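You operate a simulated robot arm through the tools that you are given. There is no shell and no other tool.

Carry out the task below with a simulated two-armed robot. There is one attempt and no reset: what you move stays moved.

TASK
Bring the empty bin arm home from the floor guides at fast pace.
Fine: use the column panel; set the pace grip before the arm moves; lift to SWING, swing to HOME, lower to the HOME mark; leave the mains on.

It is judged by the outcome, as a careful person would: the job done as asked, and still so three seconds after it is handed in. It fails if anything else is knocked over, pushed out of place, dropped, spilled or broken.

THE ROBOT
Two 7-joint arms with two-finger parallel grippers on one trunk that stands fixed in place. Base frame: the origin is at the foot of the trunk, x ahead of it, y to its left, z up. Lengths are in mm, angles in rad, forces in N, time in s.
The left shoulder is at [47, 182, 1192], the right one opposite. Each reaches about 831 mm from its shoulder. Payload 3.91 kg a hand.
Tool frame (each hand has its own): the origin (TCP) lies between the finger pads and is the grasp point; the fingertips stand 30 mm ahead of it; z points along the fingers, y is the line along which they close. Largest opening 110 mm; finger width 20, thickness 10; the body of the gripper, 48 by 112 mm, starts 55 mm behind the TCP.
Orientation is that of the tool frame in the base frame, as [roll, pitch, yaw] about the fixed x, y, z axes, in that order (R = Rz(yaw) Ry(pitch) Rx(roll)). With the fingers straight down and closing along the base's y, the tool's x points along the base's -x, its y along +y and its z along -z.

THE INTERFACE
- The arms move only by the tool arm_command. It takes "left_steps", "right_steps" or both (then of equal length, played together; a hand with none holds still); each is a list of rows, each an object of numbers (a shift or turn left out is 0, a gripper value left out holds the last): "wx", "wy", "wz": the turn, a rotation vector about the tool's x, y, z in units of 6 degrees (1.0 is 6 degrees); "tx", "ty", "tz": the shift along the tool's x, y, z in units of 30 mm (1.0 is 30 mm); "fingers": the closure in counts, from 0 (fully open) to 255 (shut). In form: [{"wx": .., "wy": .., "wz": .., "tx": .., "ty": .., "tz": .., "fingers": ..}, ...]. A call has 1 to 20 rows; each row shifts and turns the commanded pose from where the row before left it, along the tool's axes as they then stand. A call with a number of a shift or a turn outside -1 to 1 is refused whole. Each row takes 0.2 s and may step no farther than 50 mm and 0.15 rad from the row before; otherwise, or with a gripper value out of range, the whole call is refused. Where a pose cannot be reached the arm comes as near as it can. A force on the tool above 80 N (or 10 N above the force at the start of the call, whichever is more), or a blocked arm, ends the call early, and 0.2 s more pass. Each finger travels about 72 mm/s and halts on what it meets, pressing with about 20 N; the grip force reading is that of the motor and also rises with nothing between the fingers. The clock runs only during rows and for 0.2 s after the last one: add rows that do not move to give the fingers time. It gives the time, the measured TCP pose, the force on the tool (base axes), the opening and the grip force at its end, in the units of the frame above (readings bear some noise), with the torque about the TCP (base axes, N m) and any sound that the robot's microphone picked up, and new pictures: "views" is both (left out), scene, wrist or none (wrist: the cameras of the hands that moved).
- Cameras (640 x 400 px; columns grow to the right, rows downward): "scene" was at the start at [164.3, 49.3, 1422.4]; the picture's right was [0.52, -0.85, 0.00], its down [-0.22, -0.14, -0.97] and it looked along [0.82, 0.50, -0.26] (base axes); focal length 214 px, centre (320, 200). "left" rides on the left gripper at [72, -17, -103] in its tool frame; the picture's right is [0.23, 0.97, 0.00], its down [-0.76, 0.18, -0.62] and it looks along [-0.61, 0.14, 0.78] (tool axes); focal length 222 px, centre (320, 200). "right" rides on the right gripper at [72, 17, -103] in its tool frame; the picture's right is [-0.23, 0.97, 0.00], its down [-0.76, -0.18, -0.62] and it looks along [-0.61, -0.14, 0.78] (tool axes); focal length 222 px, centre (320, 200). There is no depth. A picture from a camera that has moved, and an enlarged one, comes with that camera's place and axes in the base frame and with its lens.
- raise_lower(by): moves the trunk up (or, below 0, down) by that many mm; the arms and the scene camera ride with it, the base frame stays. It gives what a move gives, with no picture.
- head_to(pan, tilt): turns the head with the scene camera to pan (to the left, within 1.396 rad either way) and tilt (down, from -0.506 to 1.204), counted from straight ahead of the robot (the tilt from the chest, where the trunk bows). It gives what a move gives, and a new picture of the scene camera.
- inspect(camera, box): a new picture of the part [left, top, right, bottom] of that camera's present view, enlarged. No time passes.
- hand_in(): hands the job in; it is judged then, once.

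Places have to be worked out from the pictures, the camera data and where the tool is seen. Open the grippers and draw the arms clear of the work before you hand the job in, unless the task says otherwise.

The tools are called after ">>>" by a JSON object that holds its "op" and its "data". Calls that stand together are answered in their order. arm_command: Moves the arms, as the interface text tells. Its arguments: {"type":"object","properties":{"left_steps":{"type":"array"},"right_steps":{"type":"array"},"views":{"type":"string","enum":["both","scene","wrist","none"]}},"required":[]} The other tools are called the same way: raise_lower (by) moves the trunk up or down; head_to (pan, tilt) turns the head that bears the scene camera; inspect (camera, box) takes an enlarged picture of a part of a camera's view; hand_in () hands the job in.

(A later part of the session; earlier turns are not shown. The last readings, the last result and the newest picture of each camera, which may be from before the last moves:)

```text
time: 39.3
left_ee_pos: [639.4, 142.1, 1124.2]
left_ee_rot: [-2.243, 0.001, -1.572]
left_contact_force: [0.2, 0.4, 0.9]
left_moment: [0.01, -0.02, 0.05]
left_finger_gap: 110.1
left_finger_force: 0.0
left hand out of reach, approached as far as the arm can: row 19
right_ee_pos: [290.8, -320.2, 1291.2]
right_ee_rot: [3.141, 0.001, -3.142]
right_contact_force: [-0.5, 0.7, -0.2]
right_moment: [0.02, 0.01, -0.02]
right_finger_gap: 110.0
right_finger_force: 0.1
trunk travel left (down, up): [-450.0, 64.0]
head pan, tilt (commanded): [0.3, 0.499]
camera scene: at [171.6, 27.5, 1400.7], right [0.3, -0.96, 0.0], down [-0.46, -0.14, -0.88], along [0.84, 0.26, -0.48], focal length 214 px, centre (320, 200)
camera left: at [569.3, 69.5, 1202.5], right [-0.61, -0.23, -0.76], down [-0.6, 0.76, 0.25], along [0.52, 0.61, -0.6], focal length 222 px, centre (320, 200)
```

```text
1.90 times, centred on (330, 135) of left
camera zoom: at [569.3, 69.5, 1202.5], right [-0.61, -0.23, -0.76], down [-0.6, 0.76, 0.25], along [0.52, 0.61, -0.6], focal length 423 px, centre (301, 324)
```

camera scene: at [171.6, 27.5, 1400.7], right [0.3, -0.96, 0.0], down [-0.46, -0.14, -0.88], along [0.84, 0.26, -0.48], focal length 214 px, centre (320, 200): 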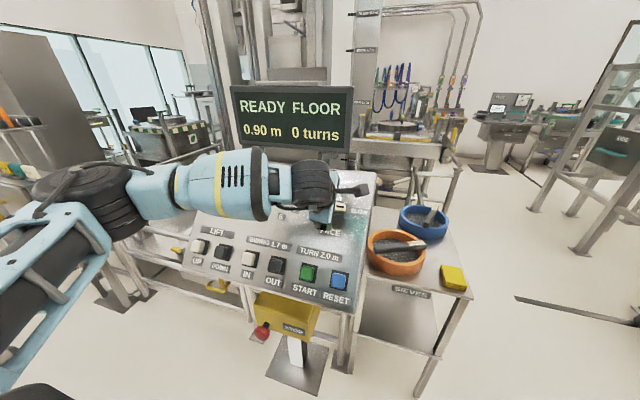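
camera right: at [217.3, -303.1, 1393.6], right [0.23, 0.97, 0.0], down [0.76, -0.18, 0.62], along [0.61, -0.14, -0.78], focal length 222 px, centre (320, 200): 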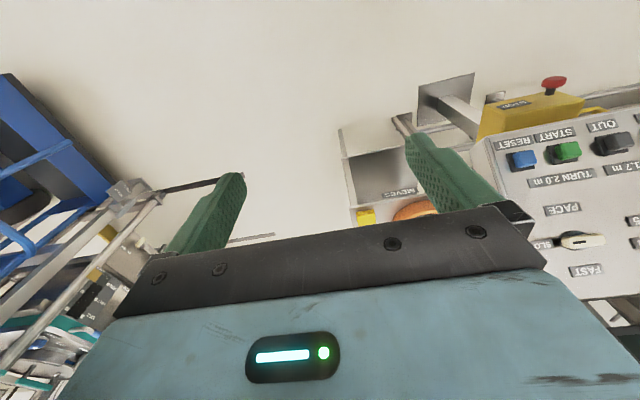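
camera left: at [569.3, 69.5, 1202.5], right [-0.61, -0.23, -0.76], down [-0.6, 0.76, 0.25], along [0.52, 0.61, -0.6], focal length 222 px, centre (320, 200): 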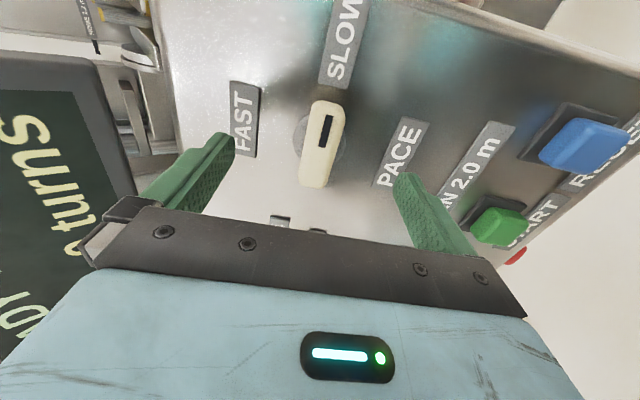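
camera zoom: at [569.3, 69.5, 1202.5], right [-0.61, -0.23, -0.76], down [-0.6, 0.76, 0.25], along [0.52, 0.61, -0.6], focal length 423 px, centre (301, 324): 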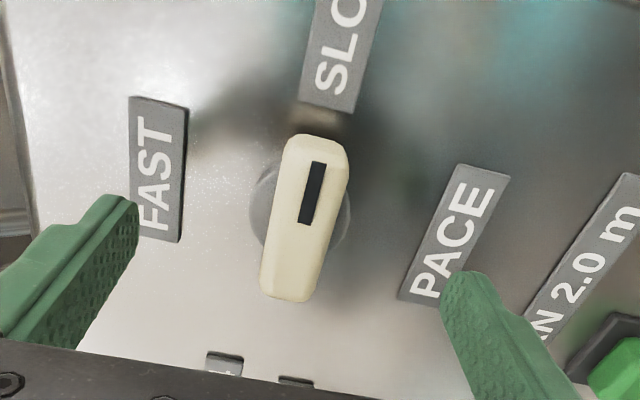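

The hand stopped about 69 mm off the panel (it reported out of reach), with the grip well centred between the open fingers. I'll try a small further advance to see whether it's a hard limit.

>>> {"op": "arm_command", "data": {"left_steps": [{"tx": 0.1, "tz": 0.2}, {"tz": 0.2}, {"tz": 0.2}, {}], "views": "none"}}

```text
time: 40.3
left_ee_pos: [644.0, 144.1, 1119.8]
left_ee_rot: [-2.243, -0.001, -1.572]
left_contact_force: [0.6, -0.3, 0.0]
left_moment: [0.02, 0.0, 0.02]
left_finger_gap: 110.0
left_finger_force: 0.2
left hand out of reach, approached as far as the arm can: row 1, 3
right_ee_pos: [290.3, -318.6, 1291.8]
right_ee_rot: [3.141, 0.004, -3.141]
right_contact_force: [0.1, 0.0, 0.0]
right_moment: [0.02, 0.03, -0.01]
right_finger_gap: 109.9
right_finger_force: 0.1
trunk travel left (down, up): [-450.0, 64.0]
head pan, tilt (commanded): [0.3, 0.499]
```

Pressing forward makes the hand drift to +y, so a joint limit is shaping the motion rather than distance. I'll back off 30 mm, raise the trunk 60 mm, which is the safe direction, and re-approach from the new shoulder height.

>>> {"op": "arm_command", "data": {"left_steps": [{"tz": -1}, {"tx": 0.15}, {}], "views": "none"}}

>>> {"op": "raise_lower", "data": {"by": 60}}

```text
time: 41.1
left_ee_pos: [619.4, 138.7, 1139.2]
left_ee_rot: [-2.243, 0.0, -1.57]
left_contact_force: [0.1, 0.3, -0.2]
left_moment: [-0.02, 0.01, -0.02]
left_finger_gap: 110.1
left_finger_force: 0.0
right_ee_pos: [290.0, -321.1, 1290.5]
right_ee_rot: [3.139, 0.002, 3.141]
right_contact_force: [-0.2, -0.7, 0.7]
right_moment: [0.0, -0.03, -0.01]
right_finger_gap: 110.1
right_finger_force: 0.1
trunk travel left (down, up): [-450.0, 64.0]
head pan, tilt (commanded): [0.3, 0.499]
```

```text
time: 42.1
left_ee_pos: [599.3, 140.0, 1270.9]
left_ee_rot: [-2.119, -0.001, -1.572]
left_contact_force: [-0.1, 0.2, -0.3]
left_moment: [0.03, -0.03, 0.01]
left_finger_gap: 110.1
left_finger_force: 0.1
right_ee_pos: [292.8, -319.7, 1350.3]
right_ee_rot: [3.14, -0.001, -3.139]
right_contact_force: [0.8, -0.3, -1.1]
right_moment: [0.03, 0.02, 0.0]
right_finger_gap: 110.1
right_finger_force: 0.1
trunk travel left (down, up): [-510.0, 4.0]
head pan, tilt (commanded): [0.3, 0.499]
```

After the raise, the left hand rose more than 60 mm and tilted about 7°, while the right hand moved exactly 60. I'll look before going on.

>>> {"op": "arm_command", "data": {"left_steps": [{}, {}], "views": "both"}}

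```text
time: 42.7
left_ee_pos: [598.6, 140.4, 1271.7]
left_ee_rot: [-2.118, -0.001, -1.573]
left_contact_force: [-0.1, -0.6, -0.9]
left_moment: [0.0, 0.02, 0.01]
left_finger_gap: 110.3
left_finger_force: 0.0
right_ee_pos: [291.7, -319.2, 1351.2]
right_ee_rot: [3.141, 0.001, 3.141]
right_contact_force: [0.6, 0.9, -1.0]
right_moment: [0.05, 0.03, -0.01]
right_finger_gap: 110.1
right_finger_force: 0.1
trunk travel left (down, up): [-510.0, 4.0]
head pan, tilt (commanded): [0.3, 0.499]
camera scene: at [103.6, 27.6, 1469.8], right [0.3, -0.96, 0.0], down [-0.46, -0.14, -0.88], along [0.84, 0.26, -0.48], focal length 214 px, centre (320, 200)
camera left: at [519.5, 66.8, 1341.2], right [-0.51, -0.23, -0.83], down [-0.62, 0.76, 0.17], along [0.59, 0.61, -0.53], focal length 222 px, centre (320, 200)
```

scene: 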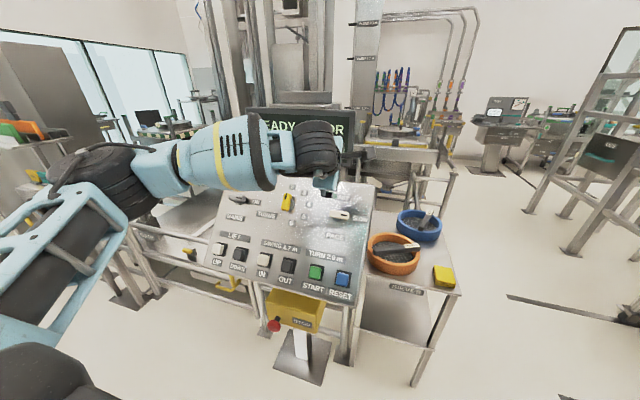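
left: 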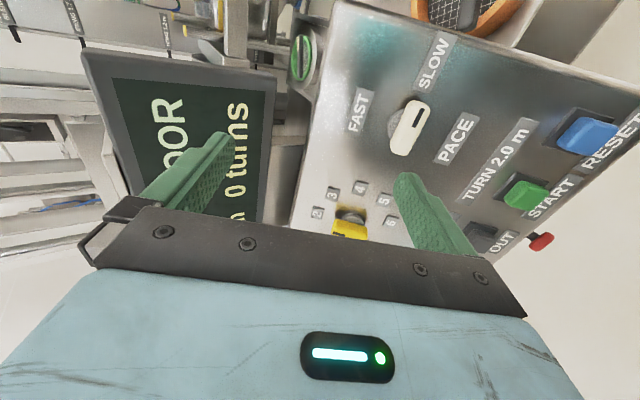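

The scene camera moved back 68 mm as well as up, so raising un-bows the trunk and takes reach away. I'll undo it by lowering 60 mm, retracing the same path, and see where everything settles.

>>> {"op": "raise_lower", "data": {"by": -60}}

>>> {"op": "arm_command", "data": {"left_steps": [{}], "views": "both"}}

```text
time: 43.7
left_ee_pos: [597.7, 139.1, 1213.4]
left_ee_rot: [-2.118, 0.001, -1.574]
left_contact_force: [-0.4, 0.7, 0.2]
left_moment: [0.02, 0.01, 0.02]
left_finger_gap: 109.9
left_finger_force: 0.1
right_ee_pos: [291.0, -318.4, 1290.9]
right_ee_rot: [3.141, 0.002, -3.141]
right_contact_force: [0.8, -0.3, 0.2]
right_moment: [0.06, -0.06, 0.01]
right_finger_gap: 109.8
right_finger_force: 0.1
trunk travel left (down, up): [-450.0, 64.0]
head pan, tilt (commanded): [0.3, 0.499]
```

```text
time: 44.1
left_ee_pos: [598.0, 139.3, 1212.6]
left_ee_rot: [-2.117, -0.001, -1.573]
left_contact_force: [-0.7, -0.3, -0.6]
left_moment: [-0.03, -0.02, 0.02]
left_finger_gap: 109.9
left_finger_force: 0.0
right_ee_pos: [291.3, -319.7, 1290.6]
right_ee_rot: [-3.141, -0.001, -3.141]
right_contact_force: [0.1, 0.3, 0.5]
right_moment: [-0.01, 0.0, 0.01]
right_finger_gap: 110.0
right_finger_force: 0.1
trunk travel left (down, up): [-450.0, 64.0]
head pan, tilt (commanded): [0.3, 0.499]
camera scene: at [171.6, 27.4, 1400.7], right [0.3, -0.96, 0.0], down [-0.46, -0.14, -0.88], along [0.84, 0.26, -0.48], focal length 214 px, centre (320, 200)
camera left: at [518.6, 66.7, 1281.8], right [-0.51, -0.23, -0.83], down [-0.62, 0.76, 0.17], along [0.6, 0.61, -0.53], focal length 222 px, centre (320, 200)
```

scene: 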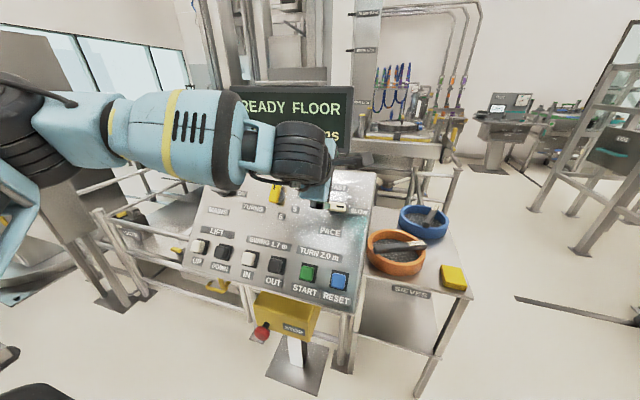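
left: 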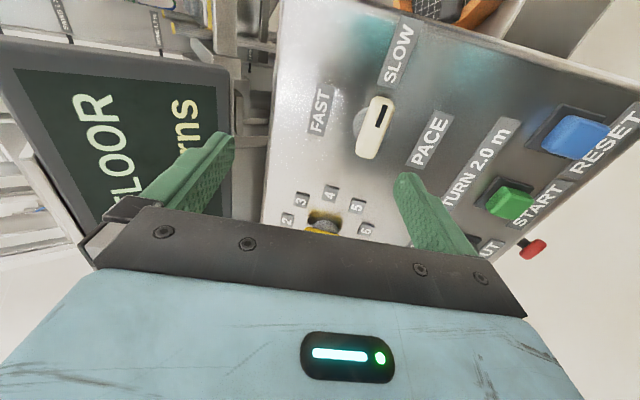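

The trunk is back where it started, with the left hand about 156 mm off the panel. Lowering seems to bow the trunk forward and bring the shoulders closer, so I'll lower another 60 mm (the hand stays about 119 mm clear) and check.

>>> {"op": "raise_lower", "data": {"by": -60}}

>>> {"op": "arm_command", "data": {"left_steps": [{}], "views": "both"}}

```text
time: 45.1
left_ee_pos: [597.9, 139.4, 1155.3]
left_ee_rot: [-2.117, -0.002, -1.572]
left_contact_force: [1.3, 0.0, -0.5]
left_moment: [0.01, -0.03, -0.02]
left_finger_gap: 109.8
left_finger_force: 0.0
right_ee_pos: [318.5, -319.1, 1196.4]
right_ee_rot: [-3.141, -0.114, 3.14]
right_contact_force: [0.1, 0.2, -0.3]
right_moment: [-0.01, 0.01, 0.01]
right_finger_gap: 109.9
right_finger_force: 0.0
trunk travel left (down, up): [-390.0, 124.0]
head pan, tilt (commanded): [0.3, 0.499]
```

```text
time: 45.5
left_ee_pos: [598.5, 139.1, 1152.5]
left_ee_rot: [-2.116, -0.003, -1.572]
left_contact_force: [0.5, -0.8, 0.2]
left_moment: [0.01, 0.0, 0.01]
left_finger_gap: 109.9
left_finger_force: 0.0
right_ee_pos: [318.5, -318.4, 1196.2]
right_ee_rot: [3.141, -0.112, -3.141]
right_contact_force: [-0.6, 0.3, -0.7]
right_moment: [0.0, -0.01, 0.0]
right_finger_gap: 110.0
right_finger_force: 0.1
trunk travel left (down, up): [-390.0, 124.0]
head pan, tilt (commanded): [0.3, 0.499]
camera scene: at [205.8, 27.4, 1328.8], right [0.3, -0.96, 0.0], down [-0.46, -0.14, -0.88], along [0.84, 0.26, -0.48], focal length 214 px, centre (320, 200)
camera left: at [518.5, 66.7, 1221.8], right [-0.51, -0.23, -0.83], down [-0.62, 0.76, 0.17], along [0.6, 0.61, -0.53], focal length 222 px, centre (320, 200)
```

scene: 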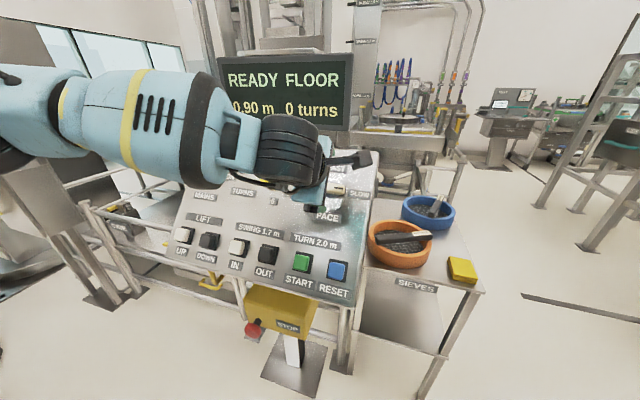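
left: 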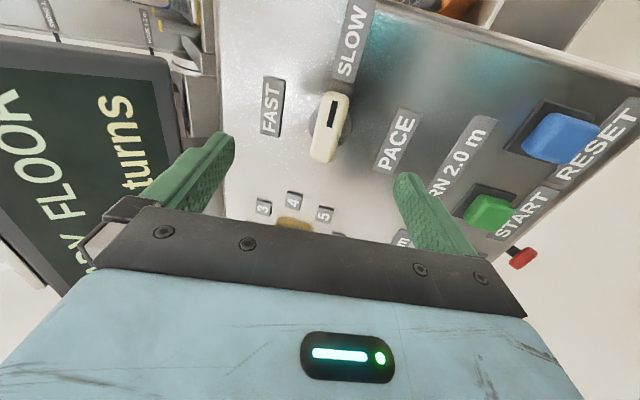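

The trunk bowed forward, with the camera 34 mm further ahead. I'll restore the hand's tilt, re-centre it and come down again to about 60 mm (fingertips 30 mm) off the panel.

>>> {"op": "arm_command", "data": {"left_steps": [{"wx": -0.61}, {"wx": -0.6, "ty": -0.127}, {"tz": 0.65}, {"tz": 0.65}, {"tz": 0.65}, {}], "views": "wrist"}}

```text
time: 46.9
left_ee_pos: [644.7, 139.5, 1119.1]
left_ee_rot: [-2.242, -0.001, -1.573]
left_contact_force: [-0.2, -0.3, -0.2]
left_moment: [0.04, 0.02, -0.03]
left_finger_gap: 109.8
left_finger_force: 0.1
right_ee_pos: [318.3, -318.4, 1196.5]
right_ee_rot: [3.138, -0.113, -3.141]
right_contact_force: [-0.1, -0.2, 0.1]
right_moment: [0.0, -0.02, -0.02]
right_finger_gap: 109.9
right_finger_force: 0.1
trunk travel left (down, up): [-390.0, 124.0]
head pan, tilt (commanded): [0.3, 0.499]
camera left: at [575.1, 67.1, 1198.1], right [-0.61, -0.23, -0.76], down [-0.6, 0.76, 0.25], along [0.52, 0.61, -0.6], focal length 222 px, centre (320, 200)
```

left: 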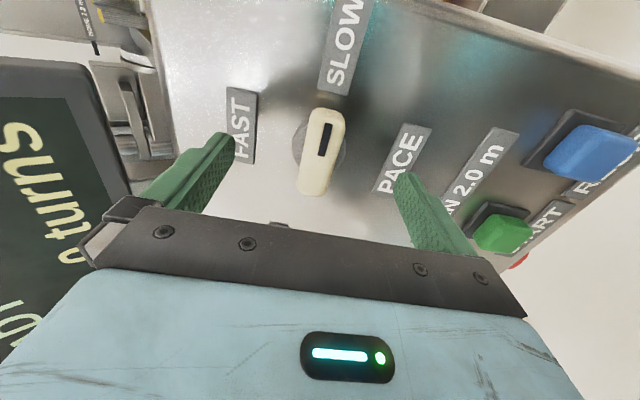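

That's reachable now: 62 mm off the panel, with the grip centred between the fingers. I'll go down another 18 mm and look before closing.

>>> {"op": "arm_command", "data": {"left_steps": [{"tz": 0.3}, {"tz": 0.3}, {}], "views": "wrist"}}

>>> {"op": "inspect", "data": {"camera": "left", "box": [180, 60, 480, 260]}}

```text
time: 47.7
left_ee_pos: [652.5, 145.3, 1112.0]
left_ee_rot: [-2.246, 0.002, -1.573]
left_contact_force: [0.0, -0.5, -0.5]
left_moment: [-0.03, -0.04, 0.02]
left_finger_gap: 110.0
left_finger_force: 0.0
left hand out of reach, approached as far as the arm can: row 1, 2
right_ee_pos: [318.4, -318.2, 1197.1]
right_ee_rot: [3.141, -0.113, -3.14]
right_contact_force: [0.5, 0.2, 0.0]
right_moment: [0.02, 0.03, -0.01]
right_finger_gap: 110.1
right_finger_force: 0.0
trunk travel left (down, up): [-390.0, 124.0]
head pan, tilt (commanded): [0.3, 0.499]
camera left: at [582.9, 72.4, 1191.1], right [-0.61, -0.23, -0.76], down [-0.6, 0.76, 0.25], along [0.52, 0.61, -0.6], focal length 222 px, centre (320, 200)
```

left: 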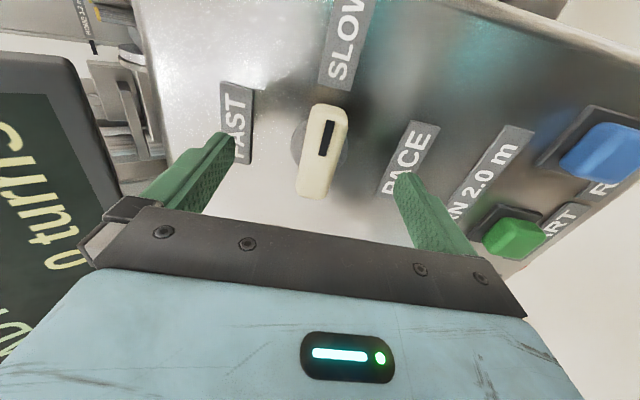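

```text
2.00 times, centred on (330, 160) of left
camera zoom: at [582.9, 72.4, 1191.1], right [-0.61, -0.23, -0.76], down [-0.6, 0.76, 0.25], along [0.52, 0.61, -0.6], focal length 444 px, centre (300, 280)
```

zoom: 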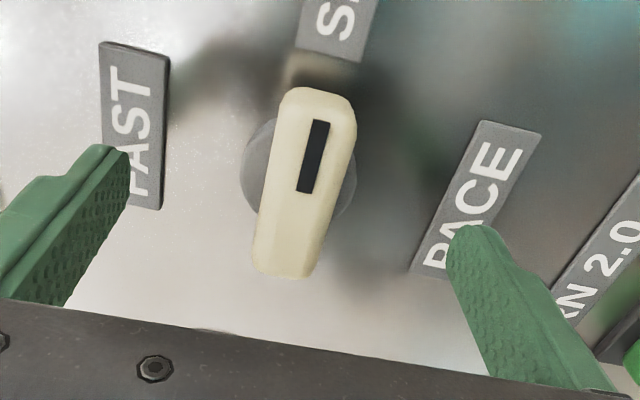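

It's limited again at about 51 mm, but lowering the trunk did gain reach. I'll back off 90 mm, lower the trunk another 90 mm and approach again.

>>> {"op": "arm_command", "data": {"left_steps": [{"tz": -1}, {"tz": -1, "tx": 0.2}, {"tz": -1}, {}], "views": "none"}}

>>> {"op": "raise_lower", "data": {"by": -90}}

>>> {"op": "arm_command", "data": {"left_steps": [{}], "views": "both"}}

```text
time: 48.7
left_ee_pos: [582.9, 138.6, 1167.9]
left_ee_rot: [-2.246, 0.001, -1.575]
left_contact_force: [-0.3, 1.0, -0.5]
left_moment: [0.0, -0.05, -0.04]
left_finger_gap: 110.2
left_finger_force: 0.0
right_ee_pos: [318.5, -319.0, 1196.6]
right_ee_rot: [3.141, -0.116, -3.14]
right_contact_force: [0.4, 0.0, -0.3]
right_moment: [-0.01, -0.01, -0.02]
right_finger_gap: 109.8
right_finger_force: 0.0
trunk travel left (down, up): [-390.0, 124.0]
head pan, tilt (commanded): [0.3, 0.499]
```

```text
time: 49.9
left_ee_pos: [583.8, 139.2, 1079.2]
left_ee_rot: [-2.243, -0.003, -1.574]
left_contact_force: [0.0, -0.1, 0.7]
left_moment: [0.02, 0.04, 0.03]
left_finger_gap: 109.9
left_finger_force: 0.0
right_ee_pos: [337.7, -317.6, 1086.0]
right_ee_rot: [3.136, -0.202, 3.14]
right_contact_force: [-0.3, -0.6, 0.7]
right_moment: [0.01, 0.0, -0.01]
right_finger_gap: 110.1
right_finger_force: 0.1
trunk travel left (down, up): [-300.0, 214.0]
head pan, tilt (commanded): [0.3, 0.499]
```

```text
time: 50.3
left_ee_pos: [582.7, 139.5, 1079.0]
left_ee_rot: [-2.245, 0.002, -1.572]
left_contact_force: [0.6, 0.0, 0.7]
left_moment: [0.02, 0.0, -0.01]
left_finger_gap: 109.8
left_finger_force: 0.0
right_ee_pos: [336.8, -317.0, 1085.7]
right_ee_rot: [3.136, -0.203, -3.141]
right_contact_force: [0.4, 1.1, 0.3]
right_moment: [-0.02, -0.03, -0.04]
right_finger_gap: 110.1
right_finger_force: 0.0
trunk travel left (down, up): [-300.0, 214.0]
head pan, tilt (commanded): [0.3, 0.499]
camera scene: at [232.6, 27.5, 1235.6], right [0.3, -0.96, 0.0], down [-0.46, -0.14, -0.88], along [0.84, 0.26, -0.48], focal length 214 px, centre (320, 200)
camera left: at [512.7, 66.8, 1157.6], right [-0.61, -0.23, -0.76], down [-0.6, 0.76, 0.25], along [0.52, 0.61, -0.6], focal length 222 px, centre (320, 200)
```

scene: 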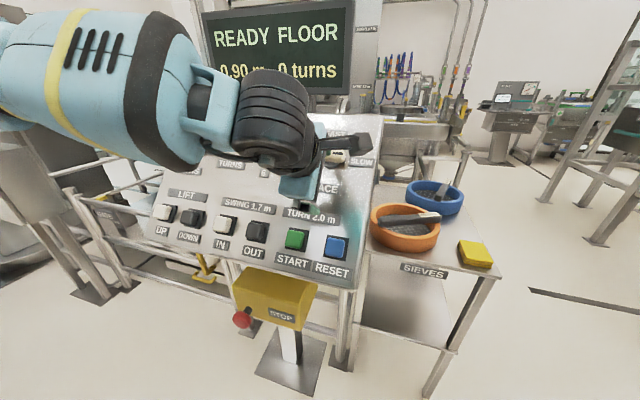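
left: 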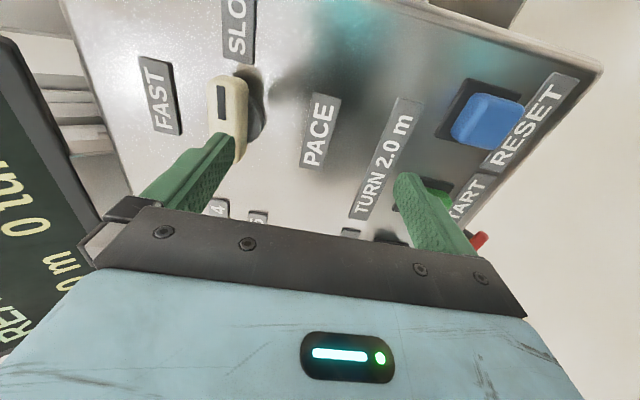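

The shoulder is now well forward. The hand is 85 mm off the panel but 71 mm low along it, so I'll slide up the panel to the grip's level and come in to about 45 mm.

>>> {"op": "arm_command", "data": {"left_steps": [{"ty": -0.8}, {"ty": -0.8}, {"ty": -0.77, "tx": 0.03}, {"tz": 0.45}, {"tz": 0.45}, {"tz": 0.45}, {}], "views": "wrist"}}

>>> {"op": "inspect", "data": {"camera": "left", "box": [180, 60, 480, 260]}}

```text
time: 51.9
left_ee_pos: [655.8, 154.4, 1113.9]
left_ee_rot: [-2.242, -0.003, -1.572]
left_contact_force: [-1.0, 0.0, 0.7]
left_moment: [0.0, 0.0, 0.01]
left_finger_gap: 110.0
left_finger_force: 0.2
left hand out of reach, approached as far as the arm can: row 3, 6
right_ee_pos: [336.4, -317.3, 1085.2]
right_ee_rot: [3.136, -0.203, -3.141]
right_contact_force: [-0.2, 0.3, 0.2]
right_moment: [0.04, -0.02, -0.04]
right_finger_gap: 110.0
right_finger_force: 0.0
trunk travel left (down, up): [-300.0, 214.0]
head pan, tilt (commanded): [0.3, 0.499]
camera left: at [584.8, 82.2, 1192.9], right [-0.61, -0.23, -0.76], down [-0.6, 0.76, 0.25], along [0.52, 0.61, -0.6], focal length 222 px, centre (320, 200)
```

left: 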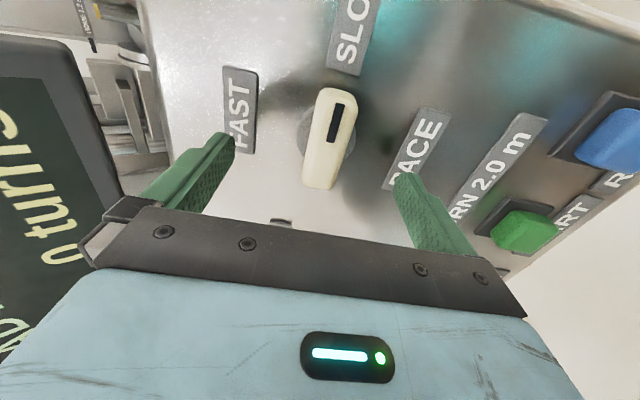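

```text
2.00 times, centred on (330, 160) of left
camera zoom: at [584.8, 82.2, 1192.9], right [-0.61, -0.23, -0.76], down [-0.6, 0.76, 0.25], along [0.52, 0.61, -0.6], focal length 444 px, centre (300, 280)
```

zoom: 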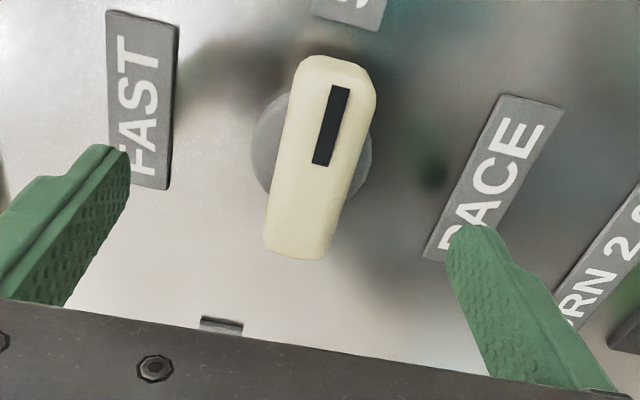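

Lowering that far tightened the -y limit (the hand slid to y=154), so 60 mm below the start was the better height. The black mark triangulates to 29 mm above the panel face, so I don't need to go very deep. I'll back off, raise the trunk 90 mm back to -60, and use a slightly flatter hand tilt to gain reach.

>>> {"op": "arm_command", "data": {"left_steps": [{"tz": -1}, {"tz": -1}, {"tz": -1, "tx": 0.4}, {}], "views": "none"}}

>>> {"op": "raise_lower", "data": {"by": 90}}

>>> {"op": "arm_command", "data": {"left_steps": [{}], "views": "both"}}

```text
time: 52.9
left_ee_pos: [584.9, 143.0, 1169.0]
left_ee_rot: [-2.247, -0.001, -1.571]
left_contact_force: [0.2, 0.5, -0.5]
left_moment: [0.0, -0.03, 0.0]
left_finger_gap: 109.9
left_finger_force: 0.0
right_ee_pos: [337.8, -316.8, 1085.6]
right_ee_rot: [3.136, -0.203, -3.142]
right_contact_force: [0.5, -0.6, -0.3]
right_moment: [0.02, 0.02, -0.02]
right_finger_gap: 109.9
right_finger_force: 0.0
trunk travel left (down, up): [-300.0, 214.0]
head pan, tilt (commanded): [0.3, 0.499]
```

```text
time: 54.2
left_ee_pos: [585.4, 143.7, 1259.5]
left_ee_rot: [-2.246, -0.002, -1.572]
left_contact_force: [0.2, 0.7, -0.2]
left_moment: [0.0, -0.01, 0.02]
left_finger_gap: 110.2
left_finger_force: 0.1
right_ee_pos: [336.4, -317.5, 1175.8]
right_ee_rot: [3.137, -0.204, 3.141]
right_contact_force: [-0.1, 1.1, -0.2]
right_moment: [-0.01, 0.03, 0.0]
right_finger_gap: 110.1
right_finger_force: 0.0
trunk travel left (down, up): [-390.0, 124.0]
head pan, tilt (commanded): [0.3, 0.499]
```

```text
time: 54.6
left_ee_pos: [585.2, 143.3, 1260.9]
left_ee_rot: [-2.245, 0.0, -1.573]
left_contact_force: [0.4, 0.4, 0.0]
left_moment: [-0.01, 0.02, 0.01]
left_finger_gap: 110.2
left_finger_force: 0.0
right_ee_pos: [337.4, -317.5, 1175.8]
right_ee_rot: [3.137, -0.201, -3.14]
right_contact_force: [0.7, -0.8, 0.5]
right_moment: [0.02, -0.03, -0.03]
right_finger_gap: 109.9
right_finger_force: 0.0
trunk travel left (down, up): [-390.0, 124.0]
head pan, tilt (commanded): [0.3, 0.499]
camera scene: at [205.8, 27.5, 1328.8], right [0.3, -0.96, 0.0], down [-0.46, -0.14, -0.88], along [0.84, 0.26, -0.48], focal length 214 px, centre (320, 200)
camera left: at [514.9, 70.4, 1338.8], right [-0.61, -0.23, -0.76], down [-0.6, 0.76, 0.25], along [0.52, 0.61, -0.6], focal length 222 px, centre (320, 200)
```

scene: 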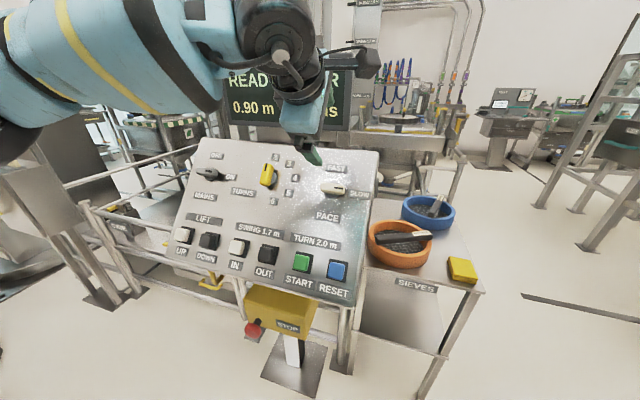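
left: 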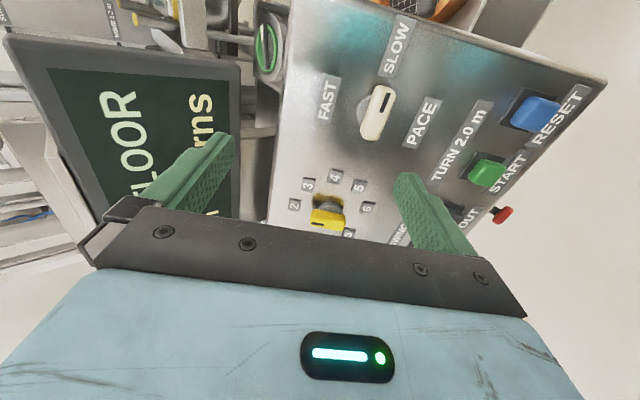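

The trunk is back at -60 and the grip's geometry matches my estimates. I'll tilt the hand about 9° flatter, part-close the fingers to about 60 mm, and move to a hover 60 mm above the grip.

>>> {"op": "arm_command", "data": {"left_steps": [{"wx": 0.75, "fingers": 116}, {"wx": 0.75}, {"tx": 0.04, "ty": 0.836, "tz": 0.759}, {"tx": 0.04, "ty": 0.836, "tz": 0.759}, {"tx": 0.04, "ty": 0.836, "tz": 0.759}, {"tx": 0.04, "ty": 0.836, "tz": 0.759}, {}], "views": "wrist"}}

```text
time: 56.2
left_ee_pos: [613.9, 138.1, 1128.0]
left_ee_rot: [-2.088, -0.002, -1.572]
left_contact_force: [-0.1, -0.6, 0.4]
left_moment: [0.01, -0.02, 0.01]
left_finger_gap: 60.1
left_finger_force: 0.1
right_ee_pos: [335.8, -317.0, 1175.9]
right_ee_rot: [3.137, -0.202, -3.141]
right_contact_force: [0.2, 0.4, -0.7]
right_moment: [0.0, 0.03, 0.0]
right_finger_gap: 110.2
right_finger_force: 0.1
trunk travel left (down, up): [-390.0, 124.0]
head pan, tilt (commanded): [0.3, 0.499]
camera left: at [533.3, 65.2, 1194.6], right [-0.48, -0.23, -0.85], down [-0.63, 0.76, 0.15], along [0.61, 0.61, -0.51], focal length 222 px, centre (320, 200)
```

left: 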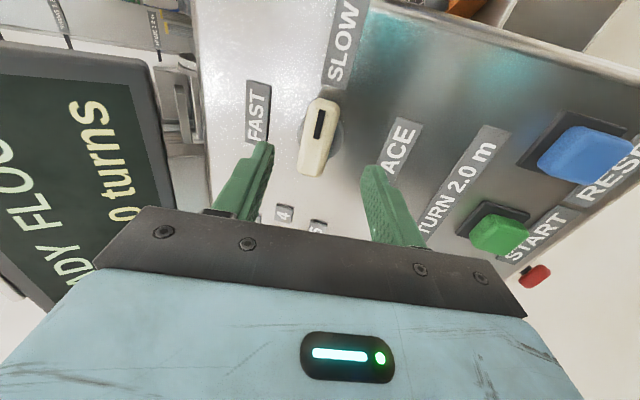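

The hover is good, with the grip between the part-open fingers. I'll advance 48 mm along the hand's axis.

>>> {"op": "arm_command", "data": {"left_steps": [{"tz": 0.4}, {"tz": 0.4}, {"tz": 0.4}, {"tz": 0.2}, {"tz": 0.2}, {}], "views": "wrist"}}

>>> {"op": "inspect", "data": {"camera": "left", "box": [180, 60, 480, 260]}}

```text
time: 57.6
left_ee_pos: [655.8, 140.0, 1104.5]
left_ee_rot: [-2.087, 0.001, -1.572]
left_contact_force: [0.7, 0.6, 0.2]
left_moment: [0.01, -0.01, -0.02]
left_finger_gap: 60.0
left_finger_force: 0.0
right_ee_pos: [336.5, -317.1, 1175.5]
right_ee_rot: [3.137, -0.202, -3.141]
right_contact_force: [-0.2, -0.4, 0.0]
right_moment: [-0.04, -0.01, 0.02]
right_finger_gap: 110.2
right_finger_force: 0.0
trunk travel left (down, up): [-390.0, 124.0]
head pan, tilt (commanded): [0.3, 0.499]
camera left: at [574.8, 65.7, 1171.2], right [-0.48, -0.23, -0.85], down [-0.63, 0.76, 0.15], along [0.61, 0.61, -0.51], focal length 222 px, centre (320, 200)
```

left: 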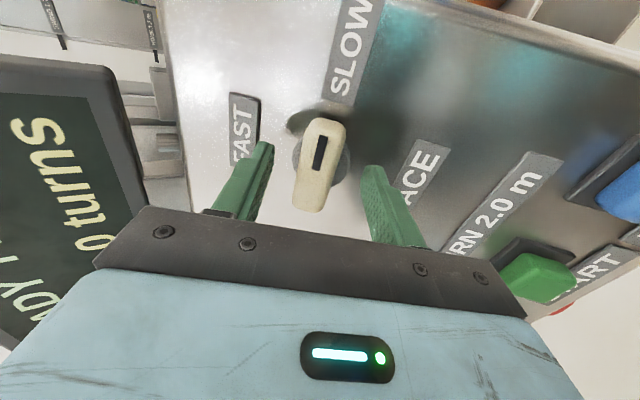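

```text
2.00 times, centred on (330, 160) of left
camera zoom: at [574.8, 65.7, 1171.2], right [-0.48, -0.23, -0.85], down [-0.63, 0.76, 0.15], along [0.61, 0.61, -0.51], focal length 444 px, centre (300, 280)
```

zoom: 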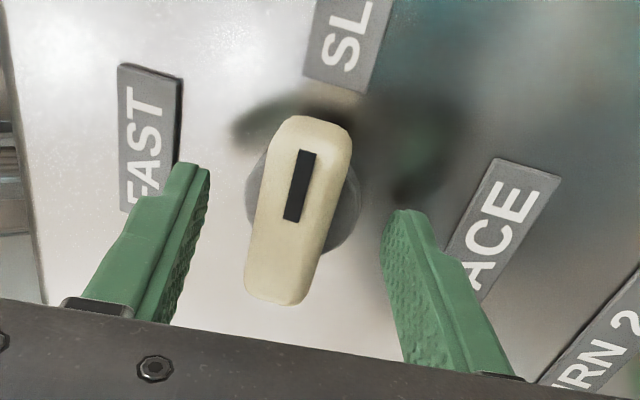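

The hand reached the grasp depth (fingertips about 14 mm off the panel, straddling the grip and centred on it). Now I'll close on the grip.

>>> {"op": "arm_command", "data": {"left_steps": [{"fingers": 255}, {}, {}, {}], "views": "both"}}

>>> {"op": "inspect", "data": {"camera": "left", "box": [180, 60, 480, 260]}}

```text
time: 58.6
left_ee_pos: [657.2, 138.8, 1107.5]
left_ee_rot: [-2.084, -0.002, -1.571]
left_contact_force: [13.0, -0.4, 15.1]
left_moment: [-0.05, 0.38, -0.26]
left_finger_gap: 26.9
left_finger_force: 44.8
right_ee_pos: [336.6, -317.6, 1175.1]
right_ee_rot: [3.137, -0.203, 3.14]
right_contact_force: [0.2, -0.7, 0.4]
right_moment: [-0.02, -0.02, 0.02]
right_finger_gap: 110.1
right_finger_force: 0.1
trunk travel left (down, up): [-390.0, 124.0]
head pan, tilt (commanded): [0.3, 0.499]
camera scene: at [206.2, 27.3, 1328.9], right [0.3, -0.96, 0.0], down [-0.46, -0.14, -0.88], along [0.84, 0.26, -0.48], focal length 214 px, centre (320, 200)
camera left: at [575.5, 65.9, 1172.6], right [-0.48, -0.23, -0.85], down [-0.63, 0.76, 0.15], along [0.61, 0.61, -0.51], focal length 222 px, centre (320, 200)
```

scene: 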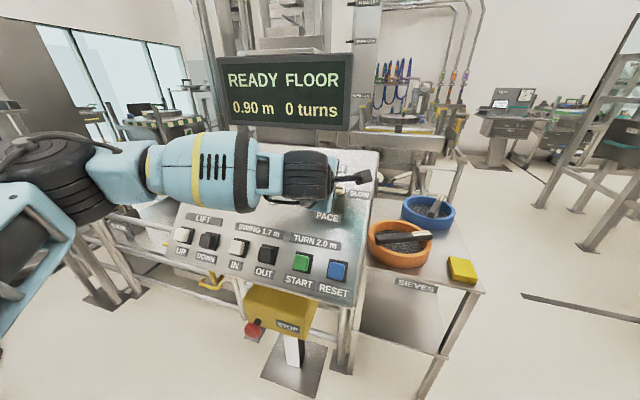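
left: 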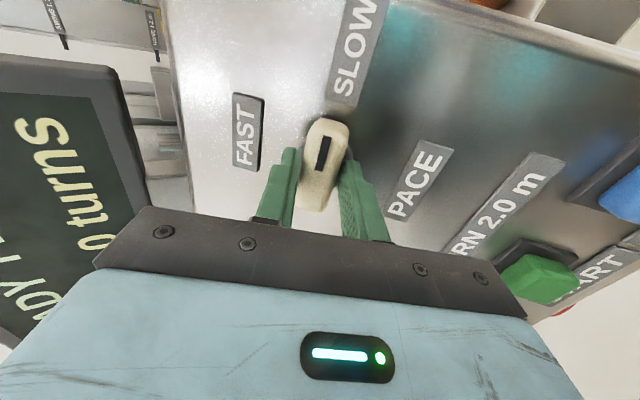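

```text
2.00 times, centred on (330, 160) of left
camera zoom: at [575.5, 65.9, 1172.6], right [-0.48, -0.23, -0.85], down [-0.63, 0.76, 0.15], along [0.61, 0.61, -0.51], focal length 444 px, centre (300, 280)
```

zoom: 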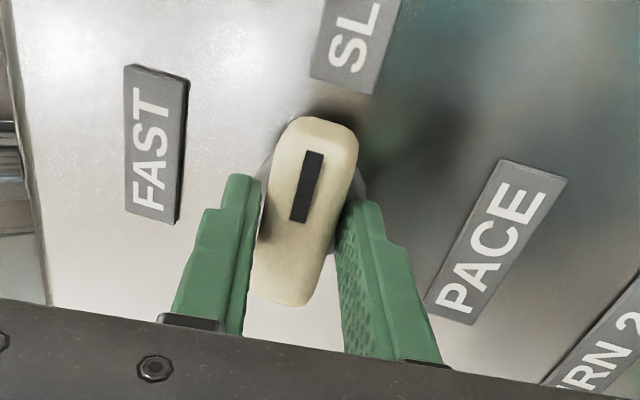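

The fingers hold the grip (gap 27 mm), with a light sideways push of about 20 N because the grip sits about 3 mm further up. I'll ease the hand up to relieve that and start turning toward FAST (counter-clockwise seen from the front), the first 30°.

>>> {"op": "arm_command", "data": {"left_steps": [{"ty": -0.12}, {"wz": -1}, {"wz": -1}, {"wz": -1}, {"wz": -1}, {"wz": -1}, {}], "views": "wrist"}}

```text
time: 60.2
left_ee_pos: [658.4, 139.7, 1109.2]
left_ee_rot: [-2.148, -0.454, -1.295]
left_contact_force: [8.3, 7.6, 19.6]
left_moment: [0.42, 0.53, 0.32]
left_finger_gap: 26.4
left_finger_force: 45.4
right_ee_pos: [336.3, -316.7, 1175.5]
right_ee_rot: [3.139, -0.203, -3.141]
right_contact_force: [-0.2, -1.1, -0.5]
right_moment: [0.07, 0.01, 0.0]
right_finger_gap: 109.9
right_finger_force: 0.0
trunk travel left (down, up): [-390.0, 124.0]
head pan, tilt (commanded): [0.3, 0.499]
camera left: at [593.3, 84.9, 1205.4], right [-0.36, -0.69, -0.63], down [-0.81, 0.57, -0.16], along [0.47, 0.45, -0.76], focal length 222 px, centre (320, 200)
```

left: 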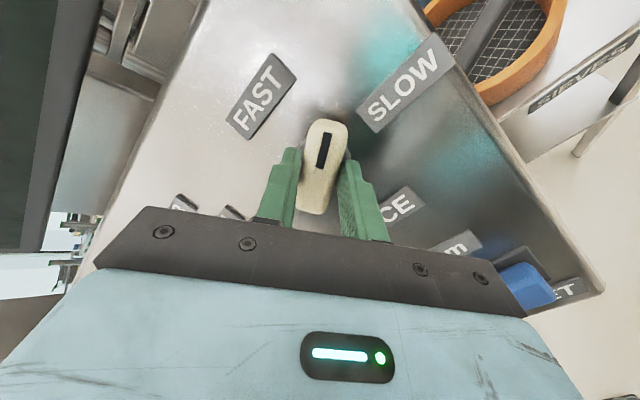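

The grip is turning with the hand and now points between SLOW and FAST, with modest forces. Next 30°.

>>> {"op": "arm_command", "data": {"left_steps": [{"wz": -1}, {"wz": -1}, {"wz": -1}, {"wz": -1}, {"wz": -1}, {}], "views": "wrist"}}

```text
time: 61.6
left_ee_pos: [659.8, 141.2, 1111.6]
left_ee_rot: [-2.412, -0.862, -0.865]
left_contact_force: [10.1, 20.4, 28.6]
left_moment: [0.27, 0.39, 0.22]
left_finger_gap: 25.1
left_finger_force: 45.3
right_ee_pos: [336.0, -315.7, 1176.9]
right_ee_rot: [3.141, -0.2, 3.139]
right_contact_force: [-0.1, -0.1, -0.2]
right_moment: [0.01, 0.0, 0.0]
right_finger_gap: 110.1
right_finger_force: 0.1
trunk travel left (down, up): [-390.0, 124.0]
head pan, tilt (commanded): [0.3, 0.499]
camera left: at [603.1, 120.1, 1224.4], right [-0.14, -0.96, -0.25], down [-0.91, 0.22, -0.35], along [0.39, 0.18, -0.9], focal length 222 px, centre (320, 200)
```

left: 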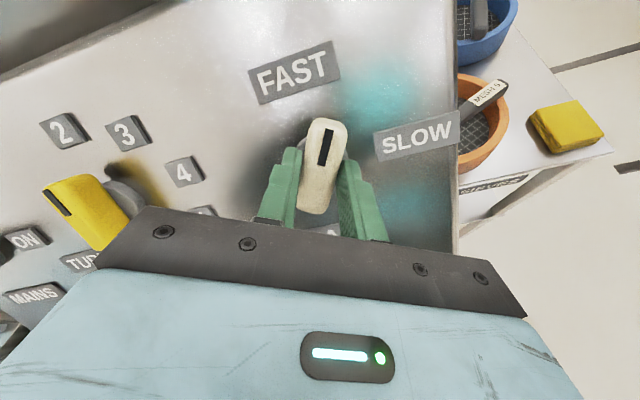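

It's about 60° round, and the side force is up to about 36 N because the hand's centre sits a little below and right of the pivot. I'll ease it by a few mm and finish the last 30°.

>>> {"op": "arm_command", "data": {"left_steps": [{"tx": 0.06, "ty": -0.11}, {"wz": -1}, {"wz": -1}, {"wz": -1}, {"wz": -1}, {"wz": -1}, {}], "views": "both"}}

>>> {"op": "inspect", "data": {"camera": "left", "box": [180, 40, 480, 240]}}

```text
time: 63.2
left_ee_pos: [659.4, 145.0, 1112.2]
left_ee_rot: [3.137, -1.058, 0.009]
left_contact_force: [0.1, 25.0, 17.4]
left_moment: [0.57, -0.45, 0.15]
left_finger_gap: 23.8
left_finger_force: 45.0
right_ee_pos: [335.8, -315.2, 1177.7]
right_ee_rot: [3.139, -0.2, 3.139]
right_contact_force: [0.3, -0.5, 0.3]
right_moment: [0.02, -0.01, 0.02]
right_finger_gap: 110.0
right_finger_force: 0.1
trunk travel left (down, up): [-390.0, 124.0]
head pan, tilt (commanded): [0.3, 0.499]
camera scene: at [204.0, 30.7, 1329.1], right [0.3, -0.96, 0.0], down [-0.46, -0.14, -0.88], along [0.84, 0.26, -0.48], focal length 214 px, centre (320, 200)
camera left: at [604.5, 161.3, 1225.9], right [0.12, -0.97, 0.2], down [-0.92, -0.18, -0.36], along [0.38, -0.14, -0.91], focal length 222 px, centre (320, 200)
```

scene: 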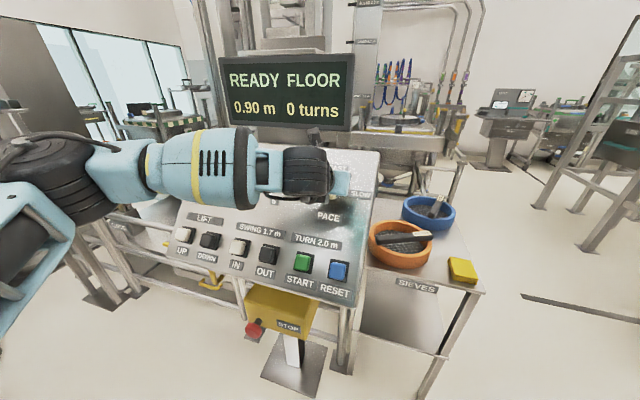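
left: 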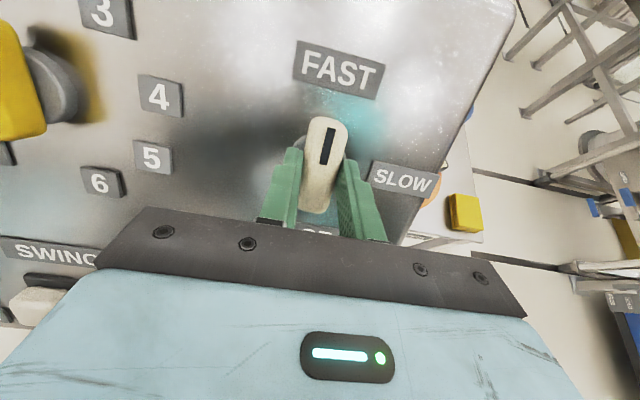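

```text
2.00 times, centred on (330, 140) of left
camera zoom: at [604.5, 161.3, 1225.9], right [0.12, -0.97, 0.2], down [-0.92, -0.18, -0.36], along [0.38, -0.14, -0.91], focal length 444 px, centre (300, 320)
```

zoom: 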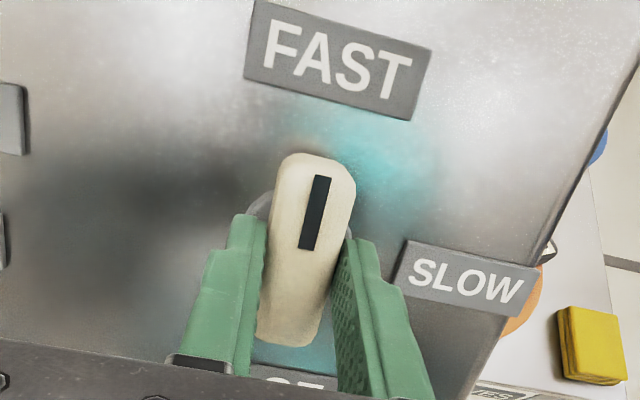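

The grip now points at FAST. I'll open the fingers, back straight off and check that it stays there.

>>> {"op": "arm_command", "data": {"left_steps": [{"fingers": 100}, {}, {}, {"tz": -0.5}, {"tz": -1}, {"tz": -1}, {}], "views": "both"}}

>>> {"op": "inspect", "data": {"camera": "left", "box": [180, 20, 480, 240]}}

```text
time: 64.8
left_ee_pos: [596.0, 140.1, 1146.4]
left_ee_rot: [3.139, -1.053, 0.0]
left_contact_force: [0.2, 0.6, -0.2]
left_moment: [0.0, 0.01, -0.02]
left_finger_gap: 66.7
left_finger_force: 0.0
right_ee_pos: [336.7, -318.7, 1174.6]
right_ee_rot: [3.135, -0.202, 3.14]
right_contact_force: [-0.2, 0.4, -1.0]
right_moment: [0.0, -0.01, -0.02]
right_finger_gap: 110.0
right_finger_force: 0.1
trunk travel left (down, up): [-390.0, 124.0]
head pan, tilt (commanded): [0.3, 0.499]
camera scene: at [206.5, 27.5, 1328.7], right [0.3, -0.96, 0.0], down [-0.46, -0.14, -0.88], along [0.84, 0.26, -0.48], focal length 214 px, centre (320, 200)
camera left: at [541.4, 156.8, 1261.0], right [0.11, -0.97, 0.2], down [-0.92, -0.18, -0.35], along [0.38, -0.14, -0.91], focal length 222 px, centre (320, 200)
```

scene: 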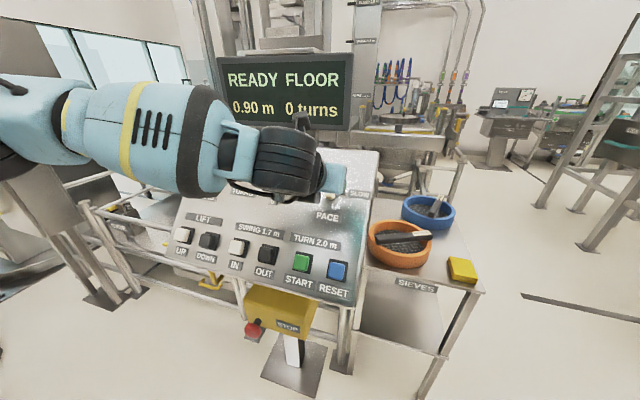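
left: 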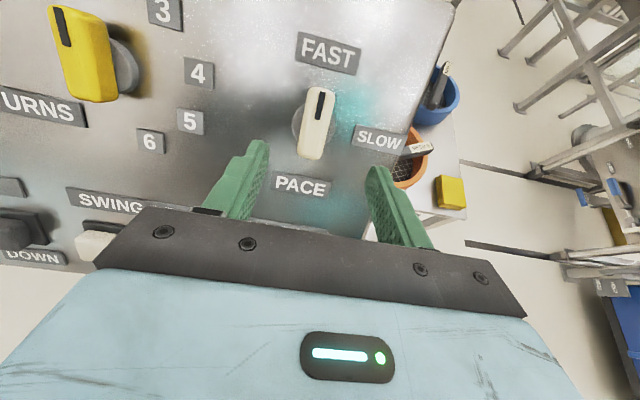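

```text
1.82 times, centred on (330, 130) of left
camera zoom: at [541.4, 156.8, 1261.0], right [0.11, -0.97, 0.2], down [-0.92, -0.18, -0.35], along [0.38, -0.14, -0.91], focal length 404 px, centre (302, 327)
```

zoom: 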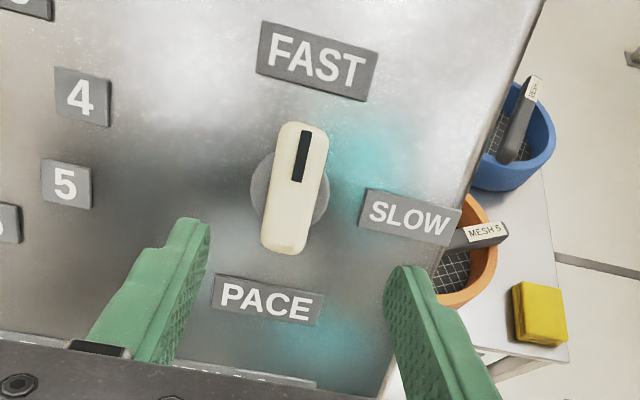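

The grip rests pointing at FAST, and the other knobs are untouched. Now I'll close the fingers, back off, square the hand to the panel and swing left to a hover above the UP button near (561, 551, 947).

>>> {"op": "arm_command", "data": {"left_steps": [{"tz": -1, "wy": -0.735, "fingers": 255}, {"tz": -1, "wy": -0.735}, {"tx": -0.424, "ty": -0.979}, {"tx": -0.424, "ty": -0.979}, {"tx": -0.424, "ty": -0.979}, {"tx": -0.424, "ty": -0.979}, {"tx": -0.424, "ty": -0.979}, {"tx": -0.424, "ty": -0.979}, {"tx": -0.424, "ty": -0.979}, {"tx": -0.424, "ty": -0.979}, {"tx": -0.424, "ty": -0.979}, {"tx": -0.424, "ty": -0.979}, {"tx": -0.424, "ty": -0.979}, {"tx": -0.424, "ty": -0.979}, {"tx": -0.424, "ty": -0.979}, {"tx": -0.424, "ty": -0.979}, {}], "views": "both"}}

```text
time: 68.4
left_ee_pos: [433.6, 552.1, 1039.6]
left_ee_rot: [3.14, -0.903, -0.002]
left_contact_force: [-0.1, -0.1, 0.6]
left_moment: [0.03, 0.01, -0.01]
left_finger_gap: 0.0
left_finger_force: 20.3
right_ee_pos: [337.0, -317.3, 1174.4]
right_ee_rot: [3.138, -0.203, 3.142]
right_contact_force: [0.3, 1.1, -0.3]
right_moment: [0.03, 0.02, 0.02]
right_finger_gap: 109.9
right_finger_force: 0.1
trunk travel left (down, up): [-390.0, 124.0]
head pan, tilt (commanded): [0.3, 0.499]
camera scene: at [205.9, 27.2, 1328.8], right [0.3, -0.96, 0.0], down [-0.46, -0.14, -0.88], along [0.84, 0.26, -0.48], focal length 214 px, centre (320, 200)
camera left: at [397.7, 568.9, 1161.8], right [0.14, -0.97, 0.18], down [-0.96, -0.18, -0.21], along [0.24, -0.14, -0.96], focal length 222 px, centre (320, 200)
```

scene: 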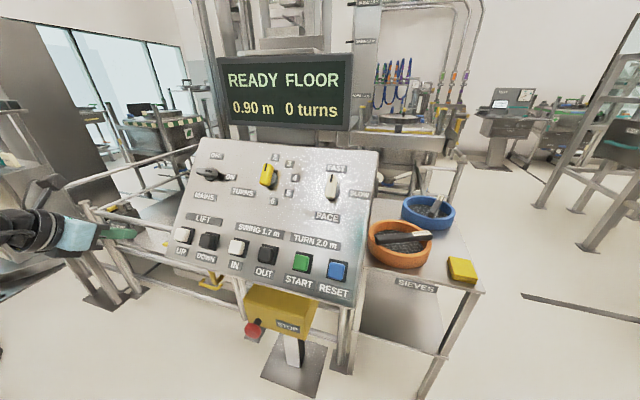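
left: 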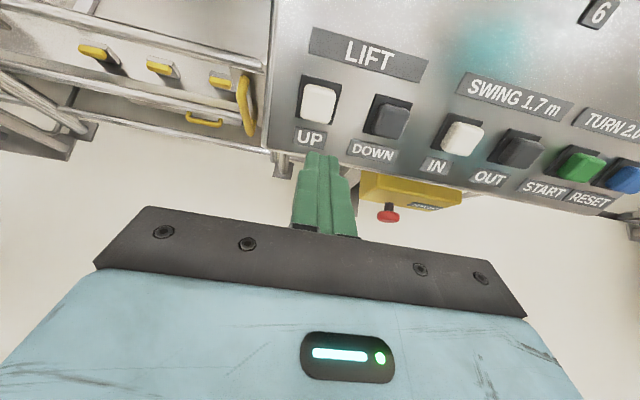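

I now have a clear view of the buttons; UP is at about (560, 554, 947) and the fingertips are about 126 mm from it. I'll come in to about 25 mm off it and check the alignment.

>>> {"op": "arm_command", "data": {"left_steps": [{"tx": 0.22, "ty": -0.07, "tz": 0.85}, {"tz": 0.85}, {"tz": 0.85}, {"tz": 0.8}, {}], "views": "wrist"}}

>>> {"op": "inspect", "data": {"camera": "left", "box": [240, 60, 440, 240]}}

```text
time: 69.6
left_ee_pos: [515.9, 553.6, 981.5]
left_ee_rot: [3.14, -0.9, 0.001]
left_contact_force: [0.1, 0.8, 0.2]
left_moment: [0.0, 0.0, 0.0]
left_finger_gap: 0.0
left_finger_force: 19.7
right_ee_pos: [336.9, -318.3, 1175.1]
right_ee_rot: [3.135, -0.202, -3.141]
right_contact_force: [0.5, 0.1, -0.5]
right_moment: [-0.02, -0.02, 0.01]
right_finger_gap: 110.0
right_finger_force: 0.1
trunk travel left (down, up): [-390.0, 124.0]
head pan, tilt (commanded): [0.3, 0.499]
camera left: at [480.6, 570.3, 1103.9], right [0.14, -0.97, 0.18], down [-0.96, -0.18, -0.21], along [0.24, -0.14, -0.96], focal length 222 px, centre (320, 200)
```

left: 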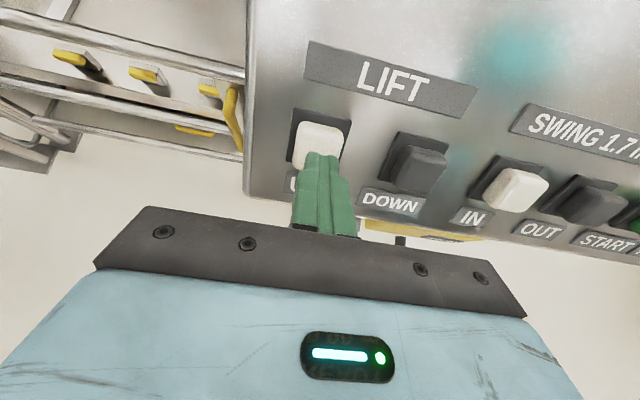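

```text
2.22 times, centred on (340, 150) of left
camera zoom: at [480.6, 570.3, 1103.9], right [0.14, -0.97, 0.18], down [-0.96, -0.18, -0.21], along [0.24, -0.14, -0.96], focal length 494 px, centre (276, 311)
```

zoom: 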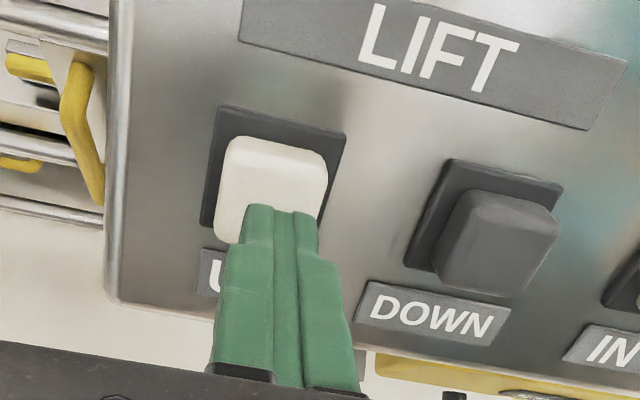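

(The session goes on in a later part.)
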